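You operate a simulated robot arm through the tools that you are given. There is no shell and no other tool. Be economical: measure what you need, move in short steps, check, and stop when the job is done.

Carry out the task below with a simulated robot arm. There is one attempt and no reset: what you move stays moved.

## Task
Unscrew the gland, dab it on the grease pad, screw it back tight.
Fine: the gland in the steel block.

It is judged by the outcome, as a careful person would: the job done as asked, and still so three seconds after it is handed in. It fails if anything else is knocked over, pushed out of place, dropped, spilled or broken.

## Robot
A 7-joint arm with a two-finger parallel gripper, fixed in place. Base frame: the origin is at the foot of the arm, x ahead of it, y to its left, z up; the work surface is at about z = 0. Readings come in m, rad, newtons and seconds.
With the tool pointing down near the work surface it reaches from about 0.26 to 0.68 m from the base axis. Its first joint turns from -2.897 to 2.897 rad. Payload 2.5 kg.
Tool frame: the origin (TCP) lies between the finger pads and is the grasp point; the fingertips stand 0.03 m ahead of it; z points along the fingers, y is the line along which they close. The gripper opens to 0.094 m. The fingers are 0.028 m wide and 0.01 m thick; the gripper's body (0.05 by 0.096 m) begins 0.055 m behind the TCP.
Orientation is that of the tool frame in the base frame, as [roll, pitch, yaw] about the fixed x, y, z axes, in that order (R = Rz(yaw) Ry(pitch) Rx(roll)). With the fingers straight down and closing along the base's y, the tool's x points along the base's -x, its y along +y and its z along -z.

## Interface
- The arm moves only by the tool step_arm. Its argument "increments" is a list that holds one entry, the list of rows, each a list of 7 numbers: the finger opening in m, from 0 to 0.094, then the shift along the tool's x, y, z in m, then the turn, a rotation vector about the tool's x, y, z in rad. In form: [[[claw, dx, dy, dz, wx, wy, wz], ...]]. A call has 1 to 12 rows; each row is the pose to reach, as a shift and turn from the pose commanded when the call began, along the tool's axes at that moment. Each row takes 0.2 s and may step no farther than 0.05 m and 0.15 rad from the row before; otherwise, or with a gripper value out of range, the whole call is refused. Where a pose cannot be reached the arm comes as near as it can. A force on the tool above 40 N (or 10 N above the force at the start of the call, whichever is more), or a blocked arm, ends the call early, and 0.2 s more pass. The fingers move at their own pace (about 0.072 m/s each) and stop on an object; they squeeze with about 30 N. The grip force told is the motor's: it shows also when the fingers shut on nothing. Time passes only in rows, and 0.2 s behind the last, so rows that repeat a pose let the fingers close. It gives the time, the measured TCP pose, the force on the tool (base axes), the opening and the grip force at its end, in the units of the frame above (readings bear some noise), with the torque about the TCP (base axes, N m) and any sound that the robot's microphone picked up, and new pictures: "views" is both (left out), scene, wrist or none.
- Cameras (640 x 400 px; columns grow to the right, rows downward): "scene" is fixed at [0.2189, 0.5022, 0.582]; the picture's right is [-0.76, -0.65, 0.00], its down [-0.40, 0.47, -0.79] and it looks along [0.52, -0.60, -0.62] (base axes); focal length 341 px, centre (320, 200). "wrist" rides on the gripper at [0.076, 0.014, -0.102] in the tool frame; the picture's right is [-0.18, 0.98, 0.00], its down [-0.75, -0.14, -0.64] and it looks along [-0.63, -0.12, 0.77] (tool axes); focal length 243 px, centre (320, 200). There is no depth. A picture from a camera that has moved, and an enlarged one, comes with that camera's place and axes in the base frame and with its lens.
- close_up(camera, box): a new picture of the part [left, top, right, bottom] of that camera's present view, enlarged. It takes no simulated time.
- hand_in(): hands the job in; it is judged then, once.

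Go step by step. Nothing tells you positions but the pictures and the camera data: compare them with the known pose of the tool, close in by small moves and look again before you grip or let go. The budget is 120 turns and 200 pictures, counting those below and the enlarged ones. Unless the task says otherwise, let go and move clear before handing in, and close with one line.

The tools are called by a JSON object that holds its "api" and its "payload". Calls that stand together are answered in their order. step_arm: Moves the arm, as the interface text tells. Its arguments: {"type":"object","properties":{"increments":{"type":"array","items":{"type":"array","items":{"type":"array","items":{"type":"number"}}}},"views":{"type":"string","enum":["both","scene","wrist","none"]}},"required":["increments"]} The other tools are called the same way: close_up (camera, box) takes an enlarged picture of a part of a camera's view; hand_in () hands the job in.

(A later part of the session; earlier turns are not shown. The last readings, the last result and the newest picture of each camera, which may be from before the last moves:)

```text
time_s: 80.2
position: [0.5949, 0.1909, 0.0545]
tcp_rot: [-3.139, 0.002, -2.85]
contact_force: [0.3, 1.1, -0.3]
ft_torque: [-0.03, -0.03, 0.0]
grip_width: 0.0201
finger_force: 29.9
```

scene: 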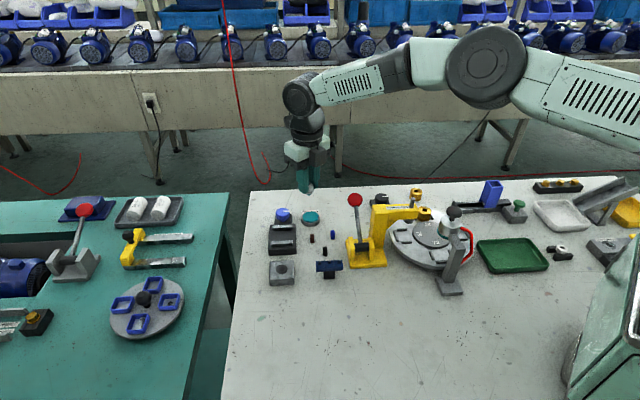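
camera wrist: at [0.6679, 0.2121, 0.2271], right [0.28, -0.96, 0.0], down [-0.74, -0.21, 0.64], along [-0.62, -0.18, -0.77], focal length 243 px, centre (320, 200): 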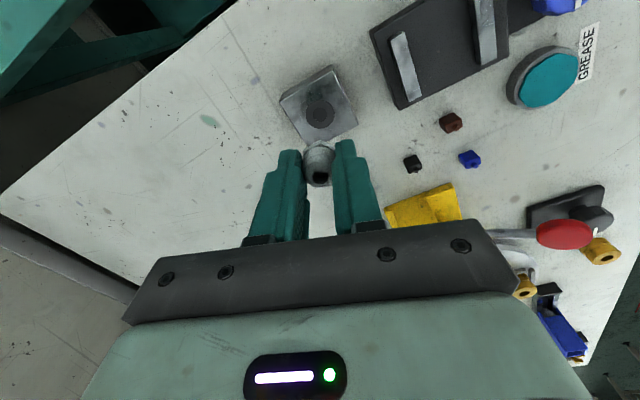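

Now lower than any previous contact: the stub is entering the bore. Continuing.

{"api": "step_arm", "payload": {"increments": [[[0.0, 0, 0, 0.0005, 0, 0, 0], [0.0, 0, 0, 0.001, 0, 0, 0]]], "views": "none"}}

{"api": "close_up", "payload": {"camera": "wrist", "box": [280, 120, 360, 170]}}

{"api": "close_up", "payload": {"camera": "scene", "box": [271, 255, 295, 273]}}

```text
time_s: 80.8
position: [0.595, 0.1917, 0.0541]
tcp_rot: [3.141, 0.002, -2.848]
contact_force: [-3.6, -0.3, 9.3]
ft_torque: [-0.02, 0.15, -0.01]
grip_width: 0.0201
finger_force: 29.9
```

```text
8.00 times, centred on (320, 145) of wrist
camera zoom: at [0.5174, 0.1825, 0.1556], right [-0.11, 0.99, 0.0], down [0.76, 0.08, 0.64], along [0.64, 0.07, -0.77], focal length 1941 px, centre (320, 640)
```

zoom: 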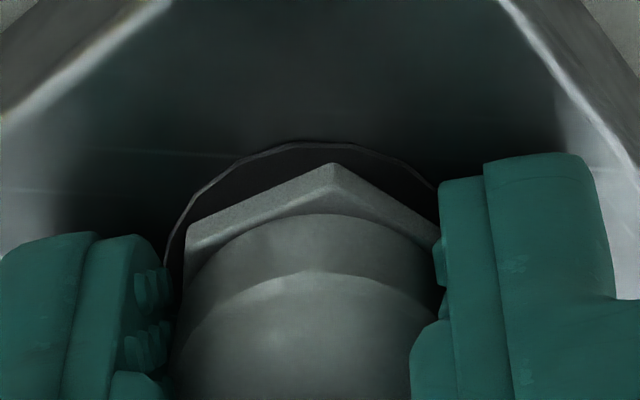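

```text
16.00 times, centred on (283, 264) of scene
camera zoom: at [0.2189, 0.5022, 0.582], right [-0.76, -0.65, 0.0], down [-0.4, 0.47, -0.79], along [0.52, -0.6, -0.62], focal length 5461 px, centre (912, -824)
```

zoom: 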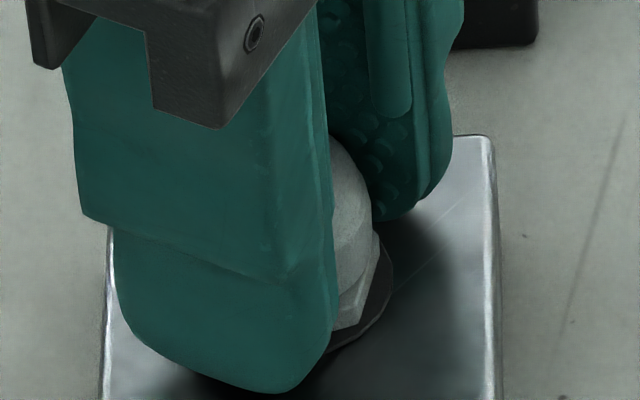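

Light contact with Fx −3.6 N, and the ring view both hint the gland is ~0.6 mm too far +x. Shifting −x under light pressure.

{"api": "step_arm", "payload": {"increments": [[[0.0, 0.0003, 0.0001, 0, 0, 0, 0], [0.0, 0.0006, 0.0002, 0, 0, 0, 0]]], "views": "none"}}

{"api": "step_arm", "payload": {"increments": [[[0.0, 0, 0, 0.0001, 0, 0, 0.1], [0.0, 0, 0, 0.0002, 0, 0, 0.2]]], "views": "none"}}

```text
time_s: 81.4
position: [0.5943, 0.1918, 0.0539]
tcp_rot: [-3.141, 0.002, -2.85]
contact_force: [2.7, 0.7, 7.2]
ft_torque: [0.04, -0.07, 0.0]
grip_width: 0.0203
finger_force: 30.1
```

```text
time_s: 82.0
position: [0.5939, 0.1904, 0.0533]
tcp_rot: [-3.14, 0.004, -3.051]
contact_force: [-0.5, -0.6, 14.7]
ft_torque: [0.0, 0.03, 0.02]
grip_width: 0.0203
finger_force: 29.8
```

The friction-like contact means the stub is just standing on the surface: the thread takes hold higher up (first capture was ~7 mm above this), with tight alignment. I'll lift, wind back CCW to leave full stroke, and re-approach that height carefully.

{"api": "step_arm", "payload": {"increments": [[[0.0, 0, 0, -0.005, 0, 0, 0], [0.0, 0, 0, -0.0115, 0, 0, -0.15], [0.0, 0, 0, -0.0115, 0, 0, -0.3], [0.0, 0, 0, -0.0115, 0, 0, -0.45], [0.0, 0, 0, -0.0115, 0, 0, -0.6], [0.0, 0, 0, -0.0115, 0, 0, -0.75], [0.0, 0, 0, -0.0115, 0, 0, -0.9], [0.0, 0, 0, -0.0115, 0, 0, -1.05], [0.0, 0, 0, -0.0115, 0, 0, -1.2], [0.0, 0, 0, -0.0115, 0, 0, -1.35], [0.0, 0, 0, -0.0115, 0, 0, -1.5], [0.0, 0, 0, -0.0115, 0, 0, -1.65]]], "views": "none"}}

{"api": "step_arm", "payload": {"increments": [[[0.0, 0, 0, 0, 0, 0, -0.15], [0.0, 0, 0, 0, 0, 0, -0.3], [0.0, 0, 0, 0, 0, 0, -0.45], [0.0, 0, 0, 0, 0, 0, -0.6], [0.0, 0, 0, 0, 0, 0, -0.75], [0.0, 0, 0, 0, 0, 0, -0.9], [0.0, 0, 0, 0, 0, 0, -1.05], [0.0, 0, 0, 0, 0, 0, -1.2], [0.0, 0, 0, 0, 0, 0, -1.35], [0.0, 0, 0, 0, 0, 0, -1.5], [0.0, 0, 0, 0, 0, 0, -1.65], [0.0, 0, 0, 0, 0, 0, -1.8]]], "views": "none"}}

{"api": "close_up", "payload": {"camera": "wrist", "box": [260, 100, 380, 205]}}

{"api": "close_up", "payload": {"camera": "scene", "box": [266, 245, 306, 275]}}

```text
time_s: 84.6
position: [0.5938, 0.1908, 0.0662]
tcp_rot: [-3.139, -0.001, -1.398]
contact_force: [0.1, -0.6, -0.5]
ft_torque: [-0.01, 0.01, -0.01]
grip_width: 0.0201
finger_force: 30.0
```

```text
time_s: 87.2
position: [0.5934, 0.191, 0.0644]
tcp_rot: [-3.142, -0.001, 0.404]
contact_force: [-0.3, 0.6, 0.1]
ft_torque: [0.01, 0.01, 0.01]
grip_width: 0.0201
finger_force: 30.0
```

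```text
3.81 times, centred on (320, 152) of wrist
camera zoom: at [0.6688, 0.2073, 0.1664], right [0.22, -0.98, 0.0], down [-0.75, -0.17, 0.64], along [-0.63, -0.14, -0.77], focal length 924 px, centre (320, 381)
```

zoom: 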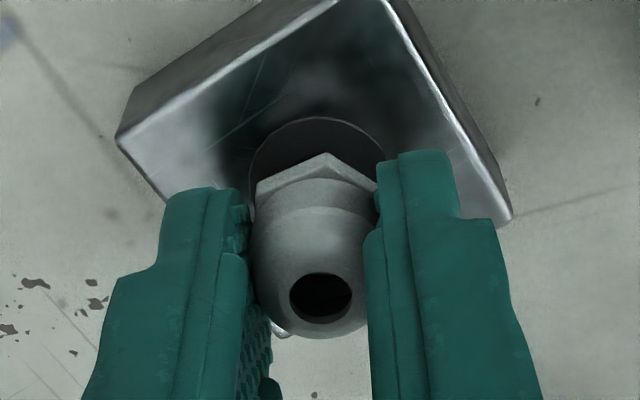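

```text
13.33 times, centred on (286, 260) of scene
camera zoom: at [0.2189, 0.5022, 0.582], right [-0.76, -0.65, 0.0], down [-0.4, 0.47, -0.79], along [0.52, -0.6, -0.62], focal length 4551 px, centre (773, -600)
```

zoom: 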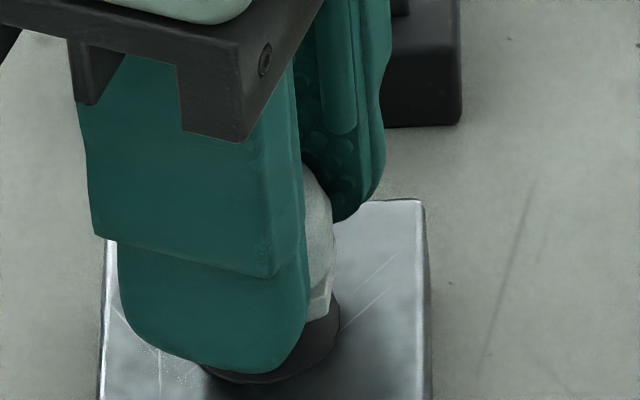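

I'll lower to the capture height and probe along +tool x in half-millimetre steps (the direction of the first capture's pull).

{"api": "step_arm", "payload": {"increments": [[[0.0, 0, 0, 0.001, 0, 0, 0], [0.0, 0, 0, 0.002, 0, 0, 0]]], "views": "none"}}

{"api": "step_arm", "payload": {"increments": [[[0.0, 0.0005, 0, 0.0005, 0, 0, 0], [0.0, 0.0005, 0, 0.001, 0, 0, 0]]], "views": "none"}}

{"api": "step_arm", "payload": {"increments": [[[0.0, 0.0005, 0, 0.0, 0, 0, 0], [0.0, 0.001, 0, 0.0, 0, 0, 0]]], "views": "none"}}

{"api": "close_up", "payload": {"camera": "wrist", "box": [260, 100, 380, 205]}}

```text
time_s: 87.8
position: [0.5948, 0.1907, 0.0623]
tcp_rot: [3.139, -0.001, 0.4]
contact_force: [-0.4, 0.4, -1.6]
ft_torque: [0.03, 0.0, 0.04]
grip_width: 0.0203
finger_force: 29.7
```

```text
time_s: 88.4
position: [0.5947, 0.191, 0.0612]
tcp_rot: [3.139, -0.001, 0.398]
contact_force: [-0.2, 1.1, 0.0]
ft_torque: [0.0, 0.01, 0.01]
grip_width: 0.0199
finger_force: 29.5
```

```text
time_s: 89.0
position: [0.5941, 0.1917, 0.061]
tcp_rot: [3.139, -0.002, 0.399]
contact_force: [-0.2, 0.5, -0.5]
ft_torque: [0.01, 0.02, 0.01]
grip_width: 0.02
finger_force: 29.5
```

```text
3.81 times, centred on (320, 152) of wrist
camera zoom: at [0.671, 0.2078, 0.1631], right [0.21, -0.98, 0.0], down [-0.75, -0.16, 0.64], along [-0.63, -0.14, -0.77], focal length 924 px, centre (320, 381)
```

zoom: 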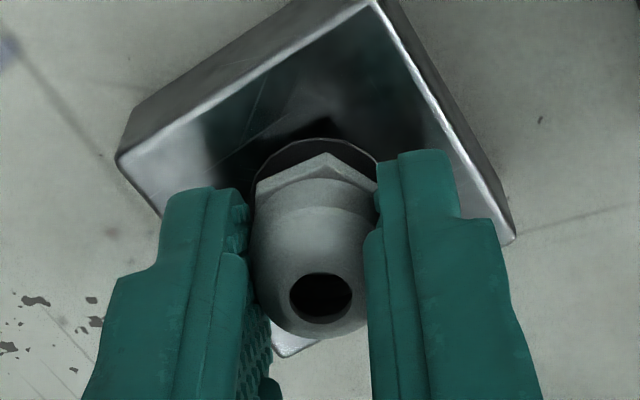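

No capture there. I'll go the natural way: recentre, lower to light contact with the bore mouth, then turn clockwise a long stroke with light pressure so the thread can find its start.

{"api": "step_arm", "payload": {"increments": [[[0.0, -0.0013, 0, 0.002, 0, 0, 0], [0.0, -0.0013, 0, 0.004, 0, 0, 0], [0.0, -0.0013, 0, 0.006, 0, 0, 0]]], "views": "none"}}

{"api": "step_arm", "payload": {"increments": [[[0.0, 0, 0, 0.0004, 0, 0, 0], [0.0, 0, 0, 0.0008, 0, 0, 0]]], "views": "none"}}

{"api": "close_up", "payload": {"camera": "wrist", "box": [280, 120, 360, 170]}}

{"api": "close_up", "payload": {"camera": "scene", "box": [271, 255, 295, 273]}}

```text
time_s: 89.8
position: [0.5938, 0.1897, 0.0548]
tcp_rot: [3.138, 0.0, 0.4]
contact_force: [-1.3, 0.2, -0.2]
ft_torque: [0.0, -0.04, -0.03]
grip_width: 0.0201
finger_force: 29.5
```

```text
time_s: 90.4
position: [0.5939, 0.1906, 0.0555]
tcp_rot: [3.139, -0.002, 0.398]
contact_force: [-0.4, -0.3, -0.5]
ft_torque: [0.02, 0.01, -0.01]
grip_width: 0.0202
finger_force: 29.7
```

```text
8.00 times, centred on (320, 145) of wrist
camera zoom: at [0.6688, 0.207, 0.1562], right [0.21, -0.98, 0.0], down [-0.75, -0.16, 0.64], along [-0.63, -0.14, -0.77], focal length 1941 px, centre (320, 640)
```

zoom: 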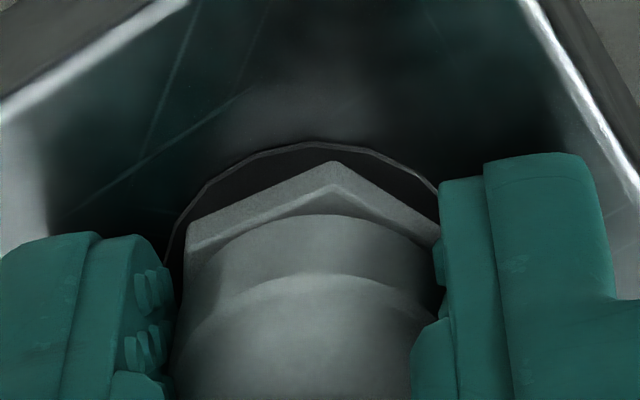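

```text
16.00 times, centred on (283, 264) of scene
camera zoom: at [0.2189, 0.5022, 0.582], right [-0.76, -0.65, 0.0], down [-0.4, 0.47, -0.79], along [0.52, -0.6, -0.62], focal length 5461 px, centre (912, -824)
```

zoom: 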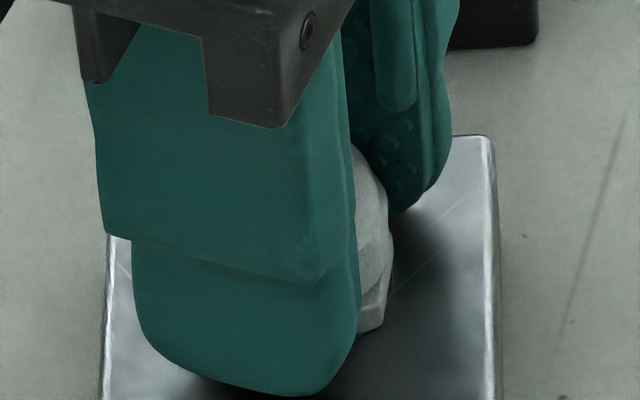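

Well centred in both views. Lowering to light touch.

{"api": "step_arm", "payload": {"increments": [[[0.0, 0, 0, 0.0003, 0, 0, 0], [0.0, 0, 0, 0.0006, 0, 0, 0]]], "views": "none"}}

{"api": "step_arm", "payload": {"increments": [[[0.0, 0, 0, 0.0002, 0, 0, 0], [0.0, 0, 0, 0.0004, 0, 0, 0]]], "views": "none"}}

```text
time_s: 91.0
position: [0.5936, 0.1911, 0.0549]
tcp_rot: [3.138, 0.0, 0.4]
contact_force: [-1.3, 0.2, 2.9]
ft_torque: [0.0, 0.0, -0.03]
grip_width: 0.02
finger_force: 29.6
```

```text
time_s: 91.6
position: [0.5948, 0.1898, 0.0539]
tcp_rot: [3.14, -0.001, 0.4]
contact_force: [-1.8, -0.3, 8.6]
ft_torque: [0.0, 0.11, 0.02]
grip_width: 0.0202
finger_force: 30.4
```

Contact at ~9 N. Now a long clockwise turn under this light pressure.

{"api": "step_arm", "payload": {"increments": [[[0.0, 0, 0, 0, 0, 0, 0.15], [0.0, 0, 0, 0, 0, 0, 0.3], [0.0, 0, 0, 0, 0, 0, 0.45], [0.0, 0, 0, 0, 0, 0, 0.6], [0.0, 0, 0, 0, 0, 0, 0.75], [0.0, 0, 0, 0, 0, 0, 0.9]]], "views": "none"}}

{"api": "step_arm", "payload": {"increments": [[[0.0, 0, 0, 0, 0, 0, 0.15], [0.0, 0, 0, 0, 0, 0, 0.3], [0.0, 0, 0, 0, 0, 0, 0.45], [0.0, 0, 0, 0, 0, 0, 0.6], [0.0, 0, 0, 0, 0, 0, 0.75], [0.0, 0, 0, 0, 0, 0, 0.9]]], "views": "none"}}

{"api": "close_up", "payload": {"camera": "wrist", "box": [280, 120, 360, 170]}}

{"api": "close_up", "payload": {"camera": "scene", "box": [271, 255, 295, 273]}}

```text
time_s: 93.0
position: [0.5928, 0.1913, 0.0547]
tcp_rot: [3.141, -0.005, -0.503]
contact_force: [1.7, -1.4, 5.6]
ft_torque: [-0.05, -0.04, 0.0]
grip_width: 0.0201
finger_force: 29.9
```

```text
time_s: 94.4
position: [0.5941, 0.1906, 0.0537]
tcp_rot: [-3.141, 0.001, -1.404]
contact_force: [0.2, -0.8, 4.3]
ft_torque: [-0.07, -0.01, 0.06]
grip_width: 0.02
finger_force: 29.6
```

```text
8.00 times, centred on (320, 145) of wrist
camera zoom: at [0.5925, 0.1129, 0.1557], right [-1.0, 0.02, 0.0], down [0.01, 0.77, 0.64], along [0.01, 0.64, -0.77], focal length 1941 px, centre (320, 640)
```

zoom: 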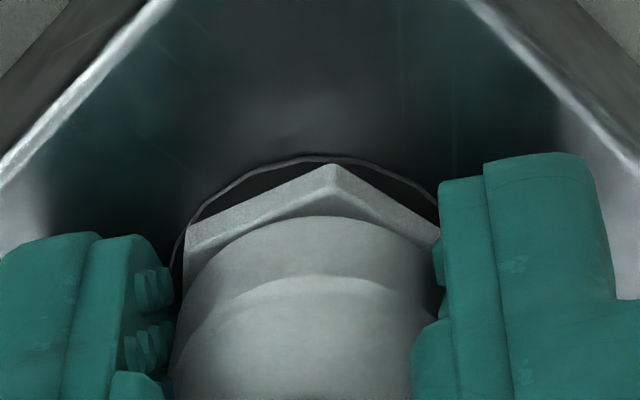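

```text
16.00 times, centred on (283, 264) of scene
camera zoom: at [0.2189, 0.5022, 0.582], right [-0.76, -0.65, 0.0], down [-0.4, 0.47, -0.79], along [0.52, -0.6, -0.62], focal length 5461 px, centre (912, -824)
```

zoom: 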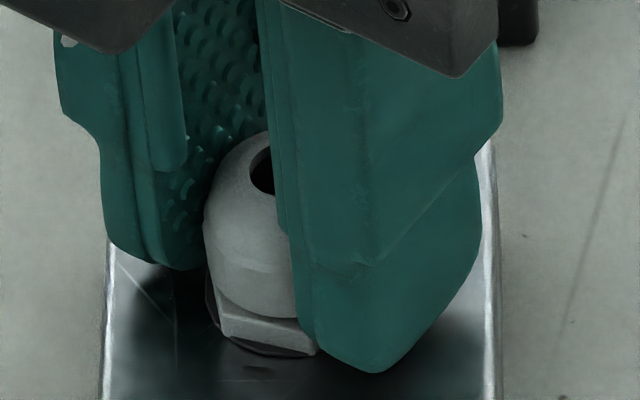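

Axial load is falling at constant height and the hex–ring gap is shrinking — possibly biting. Continue clockwise with slight descent.

{"api": "step_arm", "payload": {"increments": [[[0.0, 0, 0, 0.0001, 0, 0, 0.15], [0.0, 0, 0, 0.0002, 0, 0, 0.3], [0.0, 0, 0, 0.0003, 0, 0, 0.45], [0.0, 0, 0, 0.0004, 0, 0, 0.6]]], "views": "none"}}

{"api": "step_arm", "payload": {"increments": [[[0.0, 0, 0, 0.0001, 0, 0, 0.15], [0.0, 0, 0, 0.0002, 0, 0, 0.3], [0.0, 0, 0, 0.0003, 0, 0, 0.45], [0.0, 0, 0, 0.0004, 0, 0, 0.6]]], "views": "none"}}

{"api": "close_up", "payload": {"camera": "wrist", "box": [280, 120, 360, 170]}}

```text
time_s: 95.4
position: [0.5934, 0.191, 0.0551]
tcp_rot: [-3.141, 0.001, -2.003]
contact_force: [0.6, 0.1, 5.3]
ft_torque: [-0.01, 0.0, -0.04]
grip_width: 0.0201
finger_force: 30.2
```

```text
time_s: 96.4
position: [0.5946, 0.1905, 0.0547]
tcp_rot: [-3.14, 0.004, -2.605]
contact_force: [-1.1, -0.1, 12.3]
ft_torque: [0.01, 0.04, 0.01]
grip_width: 0.0201
finger_force: 29.8
```

```text
8.00 times, centred on (320, 145) of wrist
camera zoom: at [0.5211, 0.1636, 0.1552], right [-0.35, 0.94, 0.0], down [0.72, 0.26, 0.64], along [0.6, 0.22, -0.76], focal length 1941 px, centre (320, 640)
```

zoom: 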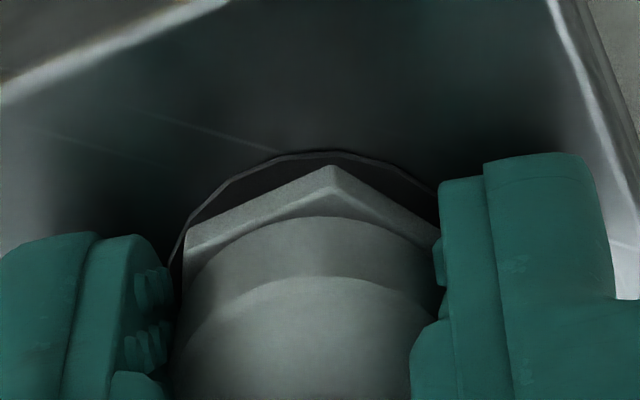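

No bite at the surface. The first catch came when descending from high above; perhaps the start has to be approached fresh. I'll lift well clear, rewind, and come straight down centred.

{"api": "step_arm", "payload": {"increments": [[[0.0, 0, 0, -0.01, 0, 0, 0], [0.0, 0, 0, -0.04, 0, 0, -0.15], [0.0, 0, 0, -0.07, 0, 0, -0.3], [0.0, 0, 0, -0.07, 0, 0, -0.45], [0.0, 0, 0, -0.07, 0, 0, -0.6], [0.0, 0, 0, -0.07, 0, 0, -0.75], [0.0, 0, 0, -0.07, 0, 0, -0.9], [0.0, 0, 0, -0.07, 0, 0, -1.05], [0.0, 0, 0, -0.07, 0, 0, -1.2], [0.0, 0, 0, -0.07, 0, 0, -1.35], [0.0, 0, 0, -0.07, 0, 0, -1.5]]], "views": "none"}}

{"api": "step_arm", "payload": {"increments": [[[0.0, 0, 0, 0, 0, 0, -0.15], [0.0, 0, 0, 0, 0, 0, -0.3], [0.0, 0, 0, 0, 0, 0, -0.45], [0.0, 0, 0, 0, 0, 0, -0.6], [0.0, 0, 0, 0, 0, 0, -0.75], [0.0, 0, 0, 0, 0, 0, -0.9], [0.0, 0, 0, 0, 0, 0, -1.05], [0.0, 0, 0, 0, 0, 0, -1.2], [0.0, 0, 0, 0, 0, 0, -1.35], [0.0, 0, 0, 0, 0, 0, -1.5], [0.0, 0, 0, 0, 0, 0, -1.5]]], "views": "none"}}

{"api": "close_up", "payload": {"camera": "scene", "box": [246, 225, 326, 285]}}

{"api": "close_up", "payload": {"camera": "wrist", "box": [260, 80, 380, 185]}}

```text
time_s: 98.8
position: [0.594, 0.1927, 0.1223]
tcp_rot: [-3.139, -0.003, -1.097]
contact_force: [0.2, 1.0, 0.3]
ft_torque: [0.0, 0.01, -0.02]
grip_width: 0.0201
finger_force: 29.9
```

```text
time_s: 101.2
position: [0.5951, 0.1907, 0.1225]
tcp_rot: [3.141, -0.001, 0.4]
contact_force: [-0.2, 0.0, -0.1]
ft_torque: [0.0, -0.01, -0.01]
grip_width: 0.0202
finger_force: 29.3
```

```text
6.67 times, centred on (286, 255) of scene
camera zoom: at [0.2189, 0.5022, 0.582], right [-0.76, -0.65, 0.0], down [-0.4, 0.47, -0.79], along [0.52, -0.6, -0.62], focal length 2275 px, centre (547, -167)
```

zoom: 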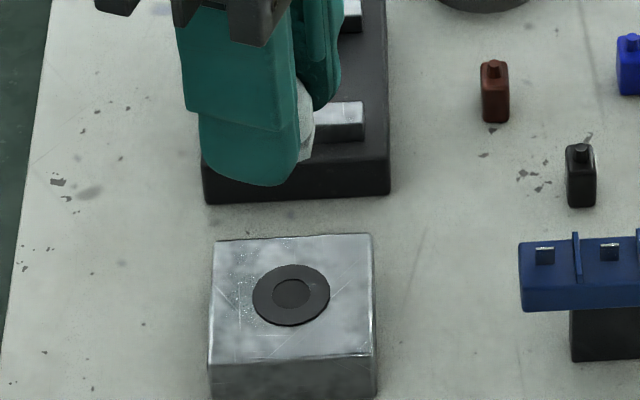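

```text
3.81 times, centred on (320, 132) of wrist
camera zoom: at [0.6695, 0.2073, 0.225], right [0.21, -0.98, 0.0], down [-0.75, -0.16, 0.64], along [-0.63, -0.14, -0.77], focal length 924 px, centre (320, 457)
```

zoom: 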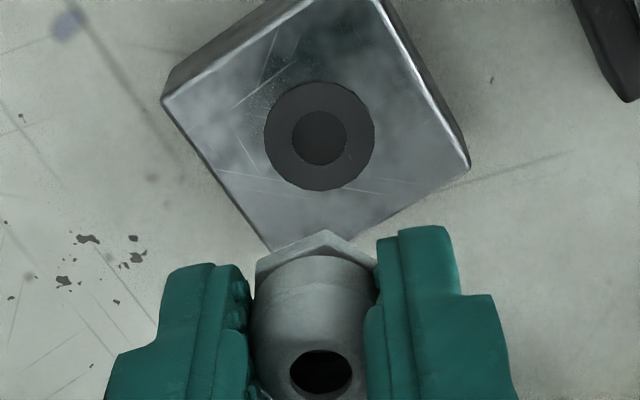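

Directly above the bore now (within ~0.3 mm in both directions). Descending straight down.

{"api": "step_arm", "payload": {"increments": [[[0.0, 0, 0, 0.02, 0, 0, 0], [0.0, 0, 0, 0.04, 0, 0, 0], [0.0, 0, 0, 0.052, 0, 0, 0], [0.0, 0, 0, 0.057, 0, 0, 0], [0.0, 0, 0, 0.057, 0, 0, 0]]], "views": "none"}}

{"api": "step_arm", "payload": {"increments": [[[0.0, 0, 0, 0.001, 0, 0, 0], [0.0, 0, 0, 0.0015, 0, 0, 0]]], "views": "none"}}

{"api": "step_arm", "payload": {"increments": [[[0.0, 0, 0, 0.001, 0, 0, 0], [0.0, 0, 0, 0.0015, 0, 0, 0]]], "views": "none"}}

```text
time_s: 102.4
position: [0.5945, 0.1916, 0.0653]
tcp_rot: [3.138, -0.003, 0.401]
contact_force: [-0.1, -0.8, 0.4]
ft_torque: [-0.02, 0.01, 0.01]
grip_width: 0.0202
finger_force: 29.6
```

```text
time_s: 103.0
position: [0.594, 0.1909, 0.0641]
tcp_rot: [3.14, -0.002, 0.399]
contact_force: [0.5, 0.3, -1.5]
ft_torque: [0.01, 0.0, 0.0]
grip_width: 0.0199
finger_force: 30.1
```

```text
time_s: 103.6
position: [0.5935, 0.1923, 0.0631]
tcp_rot: [3.141, 0.0, 0.399]
contact_force: [-0.2, -0.6, 0.4]
ft_torque: [0.01, 0.0, -0.02]
grip_width: 0.0201
finger_force: 30.4
```

{"api": "step_arm", "payload": {"increments": [[[0.0, 0, 0, 0.0005, 0, 0, 0], [0.0, 0, 0, 0.001, 0, 0, 0]]], "views": "none"}}

{"api": "step_arm", "payload": {"increments": [[[0.0, 0, 0, 0.0005, 0, 0, 0], [0.0, 0, 0, 0.001, 0, 0, 0]]], "views": "none"}}

{"api": "step_arm", "payload": {"increments": [[[0.0, 0, 0, 0.0005, 0, 0, 0], [0.0, 0, 0, 0.001, 0, 0, 0]]], "views": "none"}}

{"api": "step_arm", "payload": {"increments": [[[0.0, 0, 0, 0.0005, 0, 0, 0], [0.0, 0, 0, 0.001, 0, 0, 0]]], "views": "none"}}

```text
time_s: 104.2
position: [0.5943, 0.1926, 0.0626]
tcp_rot: [3.141, -0.003, 0.4]
contact_force: [1.1, -0.5, -0.8]
ft_torque: [-0.01, 0.02, 0.03]
grip_width: 0.0201
finger_force: 29.8
```

```text
time_s: 104.8
position: [0.5938, 0.19, 0.0601]
tcp_rot: [3.139, -0.004, 0.399]
contact_force: [8.3, 2.8, -9.8]
ft_torque: [0.11, -0.28, 0.04]
grip_width: 0.0199
finger_force: 29.8
```

```text
time_s: 105.4
position: [0.5938, 0.1917, 0.0606]
tcp_rot: [3.139, 0.0, 0.399]
contact_force: [1.0, 0.2, 0.8]
ft_torque: [0.04, -0.03, 0.0]
grip_width: 0.0199
finger_force: 30.1
```

```text
time_s: 106.0
position: [0.5932, 0.1923, 0.0582]
tcp_rot: [3.139, -0.001, 0.4]
contact_force: [0.0, 0.2, -0.3]
ft_torque: [0.03, -0.01, 0.0]
grip_width: 0.0199
finger_force: 30.0
```

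It caught at z≈0.0605 (pull along +tool x and down, just like the first time) but my further lowering slipped past the thread start. I'll lift, re-approach to exactly that height, and then turn clockwise without lowering.

{"api": "step_arm", "payload": {"increments": [[[0.0, 0, 0, -0.02, 0, 0, 0], [0.0, 0, 0, -0.04, 0, 0, 0], [0.0, 0, 0, -0.04, 0, 0, 0], [0.0, 0, 0, -0.02, 0, 0, 0], [0.0, 0, 0, -0.0075, 0, 0, 0], [0.0, 0, 0, -0.0035, 0, 0, 0], [0.0, 0, 0, -0.003, 0, 0, 0]]], "views": "none"}}

{"api": "step_arm", "payload": {"increments": [[[0.0, 0, 0, 0.0003, 0, 0, 0], [0.0, 0, 0, 0.0005, 0, 0, 0]]], "views": "none"}}

```text
time_s: 107.6
position: [0.5942, 0.1925, 0.0607]
tcp_rot: [3.139, -0.005, 0.399]
contact_force: [10.3, 4.0, -12.9]
ft_torque: [0.13, -0.36, -0.01]
grip_width: 0.0205
finger_force: 30.5
```

```text
time_s: 108.2
position: [0.5924, 0.1909, 0.0632]
tcp_rot: [3.141, 0.004, 0.401]
contact_force: [0.2, 0.5, -0.4]
ft_torque: [0.0, 0.0, -0.02]
grip_width: 0.02
finger_force: 30.0
```

It catches repeatably but lets go when pushed further. This time I'll begin the clockwise turn in the same move, with no extra push.

{"api": "step_arm", "payload": {"increments": [[[0.0, 0, 0, -0.02, 0, 0, 0], [0.0, 0, 0, -0.035, 0, 0, 0], [0.0, 0, 0, -0.02, 0, 0, 0], [0.0, 0, 0, -0.0075, 0, 0, 0], [0.0, 0, 0, -0.0025, 0, 0, 0], [0.0, 0, 0, -0.0004, 0, 0, 0.05], [0.0, 0, 0, -0.0004, 0, 0, 0.15], [0.0, 0, 0, -0.0003, 0, 0, 0.3], [0.0, 0, 0, -0.0002, 0, 0, 0.45]]], "views": "none"}}

```text
time_s: 110.2
position: [0.593, 0.1912, 0.0619]
tcp_rot: [-3.141, -0.004, -0.052]
contact_force: [14.2, 4.7, -17.3]
ft_torque: [0.15, -0.53, 0.0]
grip_width: 0.0202
finger_force: 30.1
```

It's held now: load rising as the thread draws the gland in. I'll follow — keep turning clockwise, easing down and toward the axis (+x).

{"api": "step_arm", "payload": {"increments": [[[0.0, 0.0001, 0, 0.0001, 0, 0, 0.1], [0.0, 0.0002, -0.0001, 0.0003, 0, 0, 0.2], [0.0, 0.0003, -0.0001, 0.0004, 0, 0, 0.3]]], "views": "none"}}

```text
time_s: 111.0
position: [0.5948, 0.1912, 0.0611]
tcp_rot: [3.141, -0.002, -0.353]
contact_force: [12.0, 0.9, -16.5]
ft_torque: [0.01, -0.42, 0.02]
grip_width: 0.0201
finger_force: 30.0
```

Still engaged. Continuing and catching up a bit more.

{"api": "step_arm", "payload": {"increments": [[[0.0, 0.0001, 0, 0.0002, 0, 0, 0.15], [0.0, 0.0002, -0.0001, 0.0004, 0, 0, 0.3], [0.0, 0.0004, -0.0001, 0.0007, 0, 0, 0.45]]], "views": "none"}}

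{"api": "close_up", "payload": {"camera": "wrist", "box": [280, 120, 360, 170]}}

```text
time_s: 111.8
position: [0.5931, 0.191, 0.0606]
tcp_rot: [-3.14, -0.001, -0.804]
contact_force: [9.0, -0.3, -16.1]
ft_torque: [-0.04, -0.26, 0.01]
grip_width: 0.0203
finger_force: 29.9
```

```text
8.00 times, centred on (320, 145) of wrist
camera zoom: at [0.6365, 0.1259, 0.1626], right [-0.83, -0.55, 0.0], down [-0.42, 0.64, 0.64], along [-0.35, 0.54, -0.77], focal length 1941 px, centre (320, 640)
```

zoom: 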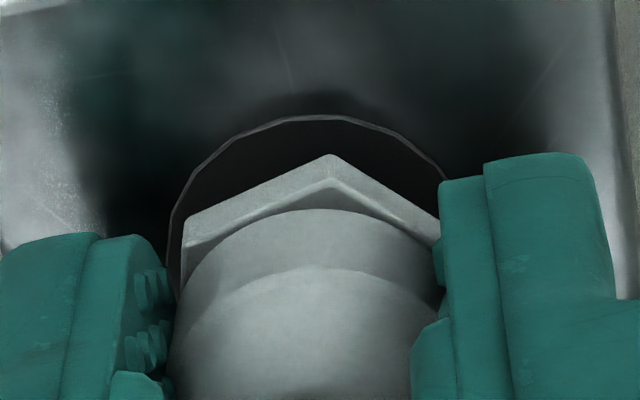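

{"api": "step_arm", "payload": {"increments": [[[0.0, 0.0001, -0.0001, 0.0003, 0, 0, 0.15], [0.0, 0.0002, -0.0002, 0.0006, 0, 0, 0.3], [0.0, 0.0003, -0.0003, 0.0009, 0, 0, 0.45]]], "views": "none"}}

```text
time_s: 112.6
position: [0.5942, 0.1913, 0.0601]
tcp_rot: [3.14, 0.0, -1.254]
contact_force: [-3.3, -4.3, -7.4]
ft_torque: [-0.1, 0.11, 0.01]
grip_width: 0.02
finger_force: 30.1
```

Loads easing. Continuing the turn.

{"api": "step_arm", "payload": {"increments": [[[0.0, 0, 0, 0.0002, 0, 0, 0.15], [0.0, 0, 0, 0.0004, 0, 0, 0.3], [0.0, 0, 0, 0.0006, 0, 0, 0.45], [0.0, 0, 0, 0.0007, 0, 0, 0.6]]], "views": "none"}}

{"api": "close_up", "payload": {"camera": "wrist", "box": [280, 120, 360, 170]}}

```text
time_s: 113.6
position: [0.5945, 0.1903, 0.059]
tcp_rot: [3.141, -0.001, -1.852]
contact_force: [-18.8, -7.0, 0.0]
ft_torque: [-0.18, 0.6, -0.05]
grip_width: 0.0201
finger_force: 30.0
```

```text
8.00 times, centred on (320, 145) of wrist
camera zoom: at [0.5596, 0.1216, 0.1599], right [-0.89, 0.45, 0.0], down [0.35, 0.69, 0.64], along [0.29, 0.57, -0.77], focal length 1941 px, centre (320, 640)
```

zoom: 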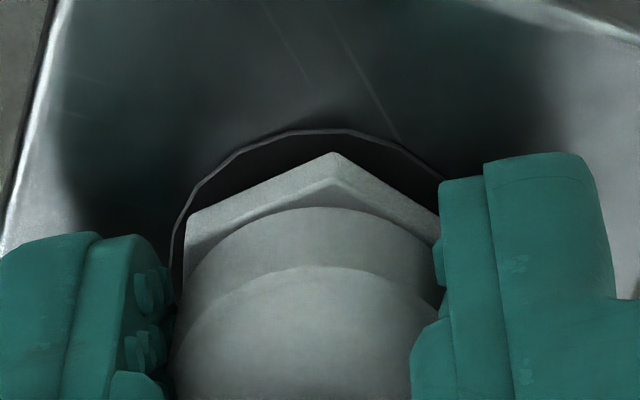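

Side load (−19 N in x) from a slightly off-centre grip; compensating.

{"api": "step_arm", "payload": {"increments": [[[0.0, 0.0003, 0.0004, 0, 0, 0, 0], [0.0, 0.0005, 0.0008, 0, 0, 0, 0], [0.0, 0.0005, 0.0008, 0.0001, 0, 0, 0.1]]], "views": "none"}}

```text
time_s: 114.4
position: [0.5944, 0.1917, 0.0582]
tcp_rot: [-3.139, -0.001, -1.951]
contact_force: [-15.6, -6.8, -1.3]
ft_torque: [-0.24, 0.53, 0.03]
grip_width: 0.0201
finger_force: 29.9
```

The gland is in the thread, so I can release and regrip to clear these loads. Opening.

{"api": "step_arm", "payload": {"increments": [[[0.024, 0, 0, 0, 0, 0, 0], [0.03, 0, 0, 0, 0, 0, 0], [0.034, 0, 0, 0, 0, 0, 0]]], "views": "none"}}

{"api": "close_up", "payload": {"camera": "wrist", "box": [260, 100, 380, 205]}}

{"api": "close_up", "payload": {"camera": "scene", "box": [266, 245, 306, 275]}}

```text
time_s: 115.2
position: [0.5943, 0.1927, 0.059]
tcp_rot: [-3.139, 0.001, -1.951]
contact_force: [-0.1, 0.0, -0.6]
ft_torque: [-0.01, -0.01, -0.01]
grip_width: 0.0341
finger_force: 0.1
```

```text
3.81 times, centred on (320, 152) of wrist
camera zoom: at [0.5529, 0.1255, 0.1609], right [-0.84, 0.54, 0.0], down [0.41, 0.65, 0.64], along [0.35, 0.54, -0.77], focal length 924 px, centre (320, 381)
```

zoom: 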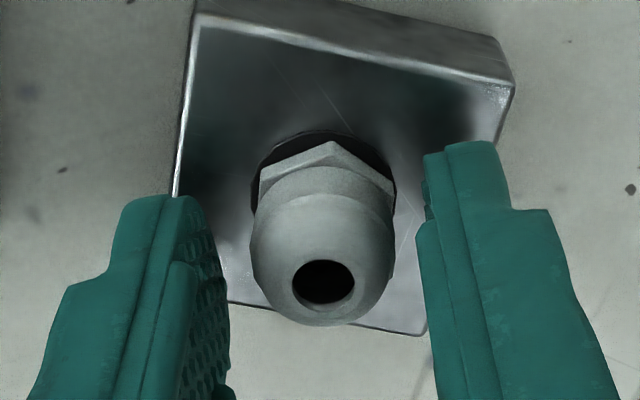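

```text
13.33 times, centred on (286, 260) of scene
camera zoom: at [0.2189, 0.5022, 0.582], right [-0.76, -0.65, 0.0], down [-0.4, 0.47, -0.79], along [0.52, -0.6, -0.62], focal length 4551 px, centre (773, -600)
```

zoom: 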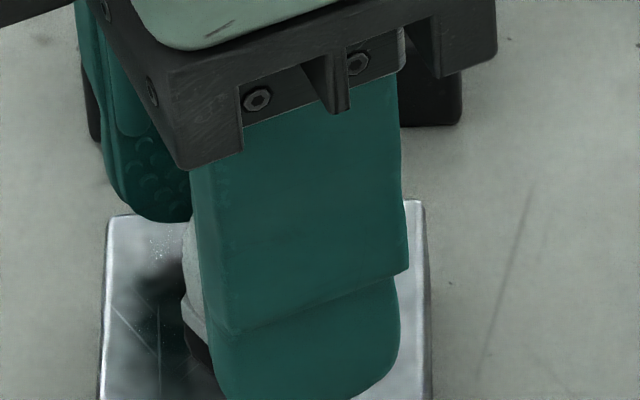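

The gland is held by the thread, upright. I'll recentre (0.7 mm), lower the fingers 3.5 mm onto the hex and regrip, then turn on.

{"api": "step_arm", "payload": {"increments": [[[0.034, 0.0006, 0.0009, 0.0015, 0, 0, 0], [0.034, 0.0006, 0.0009, 0.0035, 0, 0, 0], [0.022, 0.0006, 0.0009, 0.0035, 0, 0, 0], [0.0, 0.0006, 0.0009, 0.0035, 0, 0, 0], [0.0, 0.0006, 0.0009, 0.0035, 0, 0, 0]]], "views": "none"}}

{"api": "step_arm", "payload": {"increments": [[[0.0, 0, 0, 0.0001, 0, 0, 0.15], [0.0, 0, 0, 0.0002, 0, 0, 0.3], [0.0, 0, 0, 0.0003, 0, 0, 0.45], [0.0, 0, 0, 0.0004, 0, 0, 0.6]]], "views": "none"}}

{"api": "close_up", "payload": {"camera": "wrist", "box": [280, 120, 360, 170]}}

```text
time_s: 116.4
position: [0.594, 0.1916, 0.0565]
tcp_rot: [-3.137, -0.001, -1.952]
contact_force: [4.3, 0.7, 0.7]
ft_torque: [0.01, -0.12, -0.01]
grip_width: 0.0204
finger_force: 30.2
```

```text
time_s: 117.4
position: [0.5936, 0.1912, 0.0555]
tcp_rot: [-3.138, 0.001, -2.553]
contact_force: [7.1, 1.4, 0.4]
ft_torque: [0.03, -0.18, 0.02]
grip_width: 0.0202
finger_force: 29.9
```

```text
8.00 times, centred on (320, 145) of wrist
camera zoom: at [0.522, 0.1601, 0.1565], right [-0.39, 0.92, 0.0], down [0.7, 0.3, 0.64], along [0.59, 0.25, -0.77], focal length 1941 px, centre (320, 640)
```

zoom: 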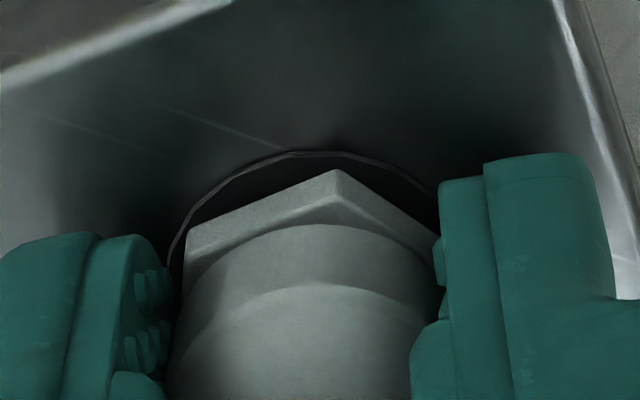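

Smooth. Continuing clockwise at ~0.65 mm/rad.

{"api": "step_arm", "payload": {"increments": [[[0.0, -0.0002, -0.0001, 0.0001, 0, 0, 0.15], [0.0, -0.0003, -0.0002, 0.0002, 0, 0, 0.3], [0.0, -0.0003, -0.0002, 0.0003, 0, 0, 0.45], [0.0, -0.0003, -0.0002, 0.0004, 0, 0, 0.6], [0.0, -0.0003, -0.0002, 0.0005, 0, 0, 0.75], [0.0, -0.0003, -0.0002, 0.0006, 0, 0, 0.9]]], "views": "none"}}

{"api": "step_arm", "payload": {"increments": [[[0.0, 0, 0, 0.0001, 0, 0, 0.15], [0.0, 0, 0, 0.0002, 0, 0, 0.3], [0.0, 0, 0, 0.0003, 0, 0, 0.45], [0.0, 0, 0, 0.0004, 0, 0, 0.6]]], "views": "none"}}

{"api": "close_up", "payload": {"camera": "wrist", "box": [280, 120, 360, 170]}}

```text
time_s: 118.8
position: [0.5932, 0.1917, 0.0554]
tcp_rot: [-3.141, 0.004, 2.829]
contact_force: [8.1, 1.7, 1.0]
ft_torque: [0.07, -0.25, -0.01]
grip_width: 0.0201
finger_force: 30.3
```

```text
time_s: 119.8
position: [0.5933, 0.1917, 0.054]
tcp_rot: [3.139, 0.003, 2.231]
contact_force: [8.3, 4.9, 1.5]
ft_torque: [0.18, -0.17, 0.02]
grip_width: 0.0201
finger_force: 30.3
```

```text
8.00 times, centred on (320, 145) of wrist
camera zoom: at [0.5578, 0.2598, 0.1556], right [0.89, 0.46, 0.0], down [0.35, -0.68, 0.64], along [0.3, -0.57, -0.77], focal length 1941 px, centre (320, 640)
```

zoom: 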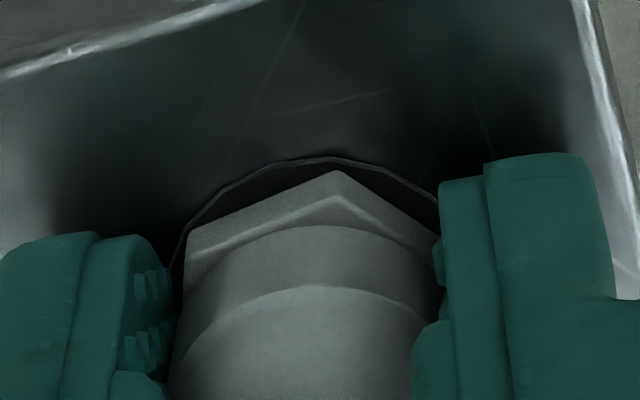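

4.5 rad in so far; 0.6 rad more before the wrist needs rewinding.

{"api": "step_arm", "payload": {"increments": [[[0.0, 0, 0, 0.0001, 0, 0, 0.15], [0.0, 0, 0, 0.0002, 0, 0, 0.3], [0.0, 0, 0, 0.0003, 0, 0, 0.45], [0.0, 0, 0, 0.0004, 0, 0, 0.6]]], "views": "none"}}

{"api": "step_arm", "payload": {"increments": [[[0.024, 0, 0, 0, 0, 0, 0], [0.034, 0, 0, 0, 0, 0, 0], [0.04, 0, 0, -0.01, 0, 0, 0], [0.04, 0, 0, -0.03, 0, 0, -0.1], [0.04, 0, 0, -0.03, 0, 0, -0.25], [0.04, 0, 0, -0.03, 0, 0, -0.4], [0.04, 0, 0, -0.03, 0, 0, -0.55], [0.04, 0, 0, -0.03, 0, 0, -0.7], [0.04, 0, 0, -0.03, 0, 0, -0.85], [0.04, 0, 0, -0.03, 0, 0, -1.0]]], "views": "none"}}

{"api": "close_up", "payload": {"camera": "scene", "box": [266, 245, 306, 275]}}

```text
time_s: 120.8
position: [0.5927, 0.1907, 0.0537]
tcp_rot: [-3.142, 0.0, 1.631]
contact_force: [4.9, 8.3, 4.7]
ft_torque: [0.22, -0.11, 0.03]
grip_width: 0.0203
finger_force: 30.5
```

```text
time_s: 123.0
position: [0.5938, 0.1915, 0.0844]
tcp_rot: [-3.141, 0.001, 2.633]
contact_force: [0.5, 0.4, 0.1]
ft_torque: [-0.01, 0.03, -0.02]
grip_width: 0.0402
finger_force: 0.0
```

```text
13.33 times, centred on (286, 260) of scene
camera zoom: at [0.2189, 0.5022, 0.582], right [-0.76, -0.65, 0.0], down [-0.4, 0.47, -0.79], along [0.52, -0.6, -0.62], focal length 4551 px, centre (773, -600)
```

zoom: 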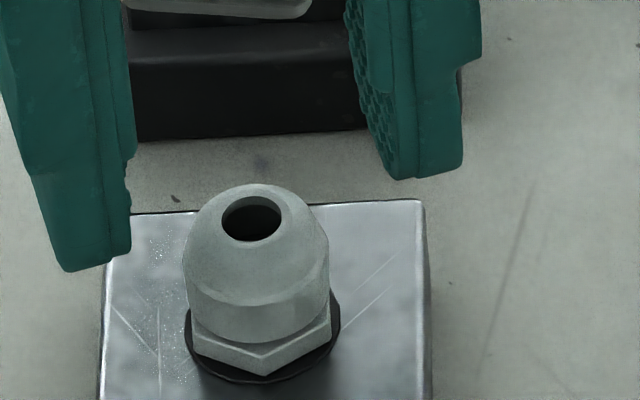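

The gland is concentric and almost down to its original height. Rewinding the wrist to the next flat for the final tightening.

{"api": "step_arm", "payload": {"increments": [[[0.04, 0, 0, 0, 0, 0, -0.15], [0.04, 0, 0, 0, 0, 0, -0.3], [0.04, 0, 0, 0, 0, 0, -0.45], [0.04, 0, 0, 0, 0, 0, -0.6], [0.04, 0, 0, 0, 0, 0, -0.75], [0.04, 0, 0, 0, 0, 0, -0.9], [0.04, 0, 0, 0, 0, 0, -1.05], [0.04, 0, 0, 0, 0, 0, -1.2], [0.04, 0, 0, 0, 0, 0, -1.35], [0.04, 0, 0, 0, 0, 0, -1.5], [0.04, 0, 0, 0, 0, 0, -1.65], [0.04, 0, 0, 0, 0, 0, -1.8]]], "views": "none"}}

{"api": "step_arm", "payload": {"increments": [[[0.04, 0, 0, 0, 0, 0, -0.15], [0.04, 0, 0, 0.01, 0, 0, -0.3], [0.036, 0, 0, 0.02, 0, 0, -0.34], [0.036, 0, 0, 0.027, 0, 0, -0.34], [0.036, 0, 0, 0.027, 0, 0, -0.34]]], "views": "none"}}

{"api": "close_up", "payload": {"camera": "wrist", "box": [260, 100, 380, 205]}}

```text
time_s: 125.6
position: [0.5927, 0.1895, 0.0832]
tcp_rot: [-3.14, 0.001, -1.849]
contact_force: [-0.3, -0.4, -0.1]
ft_torque: [0.02, 0.0, -0.02]
grip_width: 0.0401
finger_force: 0.0
```

```text
time_s: 126.8
position: [0.5942, 0.191, 0.0567]
tcp_rot: [-3.14, 0.001, -1.511]
contact_force: [-0.2, 0.4, 0.3]
ft_torque: [-0.01, 0.0, 0.0]
grip_width: 0.0358
finger_force: 0.0
```

```text
3.81 times, centred on (320, 152) of wrist
camera zoom: at [0.5831, 0.114, 0.1584], right [-0.99, 0.12, 0.0], down [0.09, 0.76, 0.64], along [0.08, 0.64, -0.77], focal length 924 px, centre (320, 381)
```

zoom: 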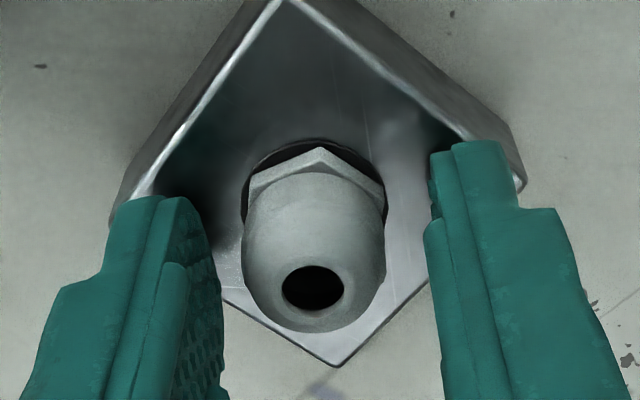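

Centre by (+0.7, −0.9) mm tool, lower 2.7 mm, grip and turn.

{"api": "step_arm", "payload": {"increments": [[[0.034, 0.0006, -0.0009, 0.0015, 0, 0, 0], [0.034, 0.0006, -0.0009, 0.0027, 0, 0, 0], [0.022, 0.0006, -0.0009, 0.0027, 0, 0, 0], [0.0, 0.0006, -0.0009, 0.0027, 0, 0, 0], [0.0, 0.0006, -0.0009, 0.0027, 0, 0, 0]]], "views": "none"}}

{"api": "step_arm", "payload": {"increments": [[[0.0, 0, 0, 0.0001, 0, 0, 0.15], [0.0, 0, 0, 0.0002, 0, 0, 0.3], [0.0, 0, 0, 0.0003, 0, 0, 0.45], [0.0, 0, 0, 0.0004, 0, 0, 0.6]]], "views": "none"}}

{"api": "step_arm", "payload": {"increments": [[[0.0, 0, 0, 0.0001, 0, 0, 0.15], [0.0, 0, 0, 0.0002, 0, 0, 0.3], [0.0, 0, 0, 0.0003, 0, 0, 0.45], [0.0, 0, 0, 0.0003, 0, 0, 0.6]]], "views": "none"}}

{"api": "close_up", "payload": {"camera": "wrist", "box": [280, 120, 360, 170]}}

```text
time_s: 128.0
position: [0.5941, 0.1907, 0.0541]
tcp_rot: [-3.14, -0.001, -1.511]
contact_force: [-0.4, 1.3, 0.6]
ft_torque: [-0.02, 0.04, 0.02]
grip_width: 0.0201
finger_force: 29.8
```

```text
time_s: 129.0
position: [0.594, 0.1904, 0.0529]
tcp_rot: [-3.142, 0.0, -2.112]
contact_force: [-8.2, 3.0, 1.7]
ft_torque: [0.04, 0.25, -0.02]
grip_width: 0.0203
finger_force: 29.8
```

```text
time_s: 130.0
position: [0.595, 0.1906, 0.0532]
tcp_rot: [3.142, 0.001, -2.711]
contact_force: [-9.1, 10.5, 1.2]
ft_torque: [0.3, 0.27, 0.03]
grip_width: 0.0202
finger_force: 29.9
```

```text
8.00 times, centred on (320, 145) of wrist
camera zoom: at [0.5183, 0.1715, 0.1549], right [-0.24, 0.97, 0.0], down [0.74, 0.18, 0.64], along [0.62, 0.16, -0.77], focal length 1941 px, centre (320, 640)
```

zoom: 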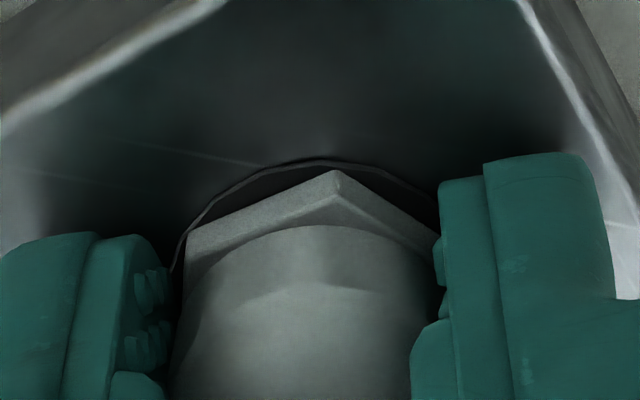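

Still turning freely. Relieve side load and continue.

{"api": "step_arm", "payload": {"increments": [[[0.0, 0.0001, 0.0003, 0.0001, 0, 0, 0.1], [0.0, 0.0002, 0.0006, 0.0002, 0, 0, 0.25], [0.0, 0.0002, 0.0006, 0.0002, 0, 0, 0.4], [0.0, 0.0002, 0.0006, 0.0003, 0, 0, 0.55]]], "views": "none"}}

{"api": "step_arm", "payload": {"increments": [[[0.0, 0, 0, 0.0001, 0, 0, 0.15], [0.0, 0, 0, 0.0001, 0, 0, 0.3], [0.0, 0, 0, 0.0002, 0, 0, 0.45], [0.0, 0, 0, 0.0002, 0, 0, 0.6]]], "views": "none"}}

{"api": "close_up", "payload": {"camera": "wrist", "box": [280, 120, 360, 170]}}

```text
time_s: 131.0
position: [0.5947, 0.1905, 0.0535]
tcp_rot: [3.141, 0.004, 3.021]
contact_force: [-2.2, 10.9, 0.0]
ft_torque: [0.25, 0.08, 0.19]
grip_width: 0.0201
finger_force: 30.3
```

```text
time_s: 132.0
position: [0.5951, 0.19, 0.053]
tcp_rot: [-3.141, 0.005, 2.42]
contact_force: [2.8, 2.4, 2.3]
ft_torque: [0.07, -0.07, 0.3]
grip_width: 0.0202
finger_force: 29.4
```

```text
8.00 times, centred on (320, 145) of wrist
camera zoom: at [0.5467, 0.2511, 0.1541], right [0.79, 0.62, 0.0], down [0.47, -0.6, 0.64], along [0.4, -0.51, -0.76], focal length 1941 px, centre (320, 640)
```

zoom: 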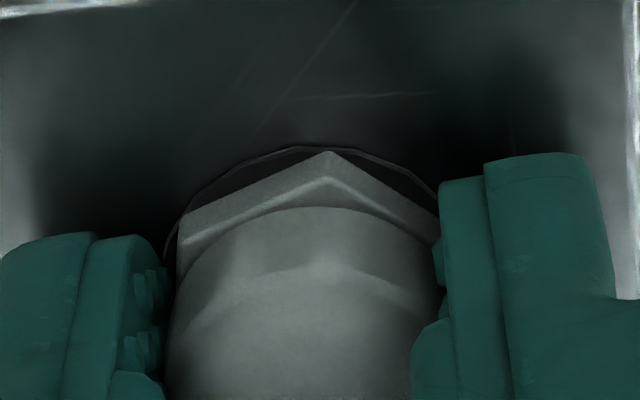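

A tightening torque is building (0.30 N·m). A bit more to seat it firmly.

{"api": "step_arm", "payload": {"increments": [[[0.0, 0, 0, 0, 0, 0, 0.12], [0.0, 0, 0, 0, 0, 0, 0.24], [0.0, 0, 0, 0, 0, 0, 0.36]]], "views": "none"}}

{"api": "close_up", "payload": {"camera": "wrist", "box": [280, 120, 360, 170]}}

```text
time_s: 132.8
position: [0.5926, 0.1908, 0.052]
tcp_rot: [-3.14, 0.001, 2.06]
contact_force: [0.2, -0.3, 2.9]
ft_torque: [-0.03, 0.02, 0.23]
grip_width: 0.0201
finger_force: 30.1
```

```text
8.00 times, centred on (320, 145) of wrist
camera zoom: at [0.5704, 0.2648, 0.1536], right [0.95, 0.3, 0.0], down [0.23, -0.73, 0.64], along [0.19, -0.61, -0.77], focal length 1941 px, centre (320, 640)
```

zoom: 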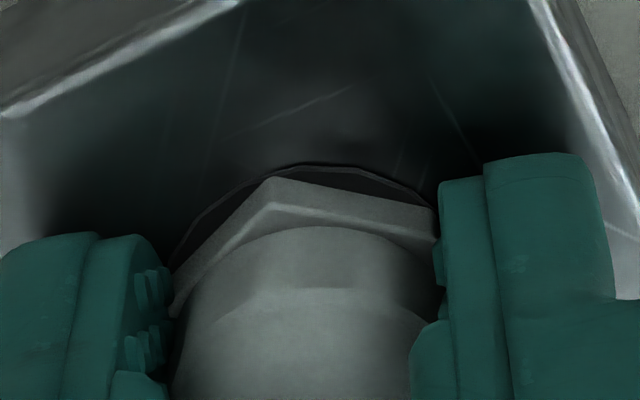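

The fingers now slip around a stationary hex: it's tight. I'll regrip on the flats once and confirm with a short final nip.

{"api": "step_arm", "payload": {"increments": [[[0.026, 0, 0, 0, 0, 0, 0], [0.03, 0, 0, 0, 0, 0, 0], [0.03, 0, 0, 0, 0, 0, -0.15], [0.03, 0, 0, 0, 0, 0, -0.3], [0.03, 0, 0, 0, 0, 0, -0.38], [0.02, 0, 0, 0, 0, 0, -0.38], [0.0, 0, 0, 0, 0, 0, -0.38], [0.0, 0, 0, 0, 0, 0, -0.38]]], "views": "none"}}

{"api": "step_arm", "payload": {"increments": [[[0.0, 0, 0, 0, 0, 0, 0.06], [0.0, 0, 0, 0, 0, 0, 0.12], [0.0, 0, 0, 0, 0, 0, 0.18], [0.0, 0, 0, 0, 0, 0, 0.24]]], "views": "none"}}

{"api": "close_up", "payload": {"camera": "wrist", "box": [280, 120, 360, 170]}}

```text
time_s: 134.6
position: [0.5939, 0.1915, 0.0526]
tcp_rot: [3.14, 0.0, 2.443]
contact_force: [2.9, 0.9, -0.2]
ft_torque: [0.03, -0.04, 0.01]
grip_width: 0.0198
finger_force: 29.6
```

```text
time_s: 135.6
position: [0.5937, 0.1905, 0.0528]
tcp_rot: [3.139, 0.001, 2.2]
contact_force: [-1.6, 0.5, 1.1]
ft_torque: [-0.08, 0.02, 0.08]
grip_width: 0.0189
finger_force: 30.4
```

```text
8.00 times, centred on (320, 145) of wrist
camera zoom: at [0.5605, 0.2606, 0.154], right [0.9, 0.43, 0.0], down [0.33, -0.69, 0.64], along [0.28, -0.58, -0.77], focal length 1941 px, centre (320, 640)
```

zoom: 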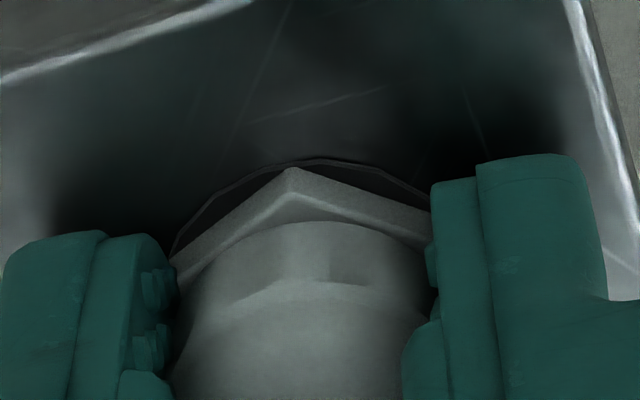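

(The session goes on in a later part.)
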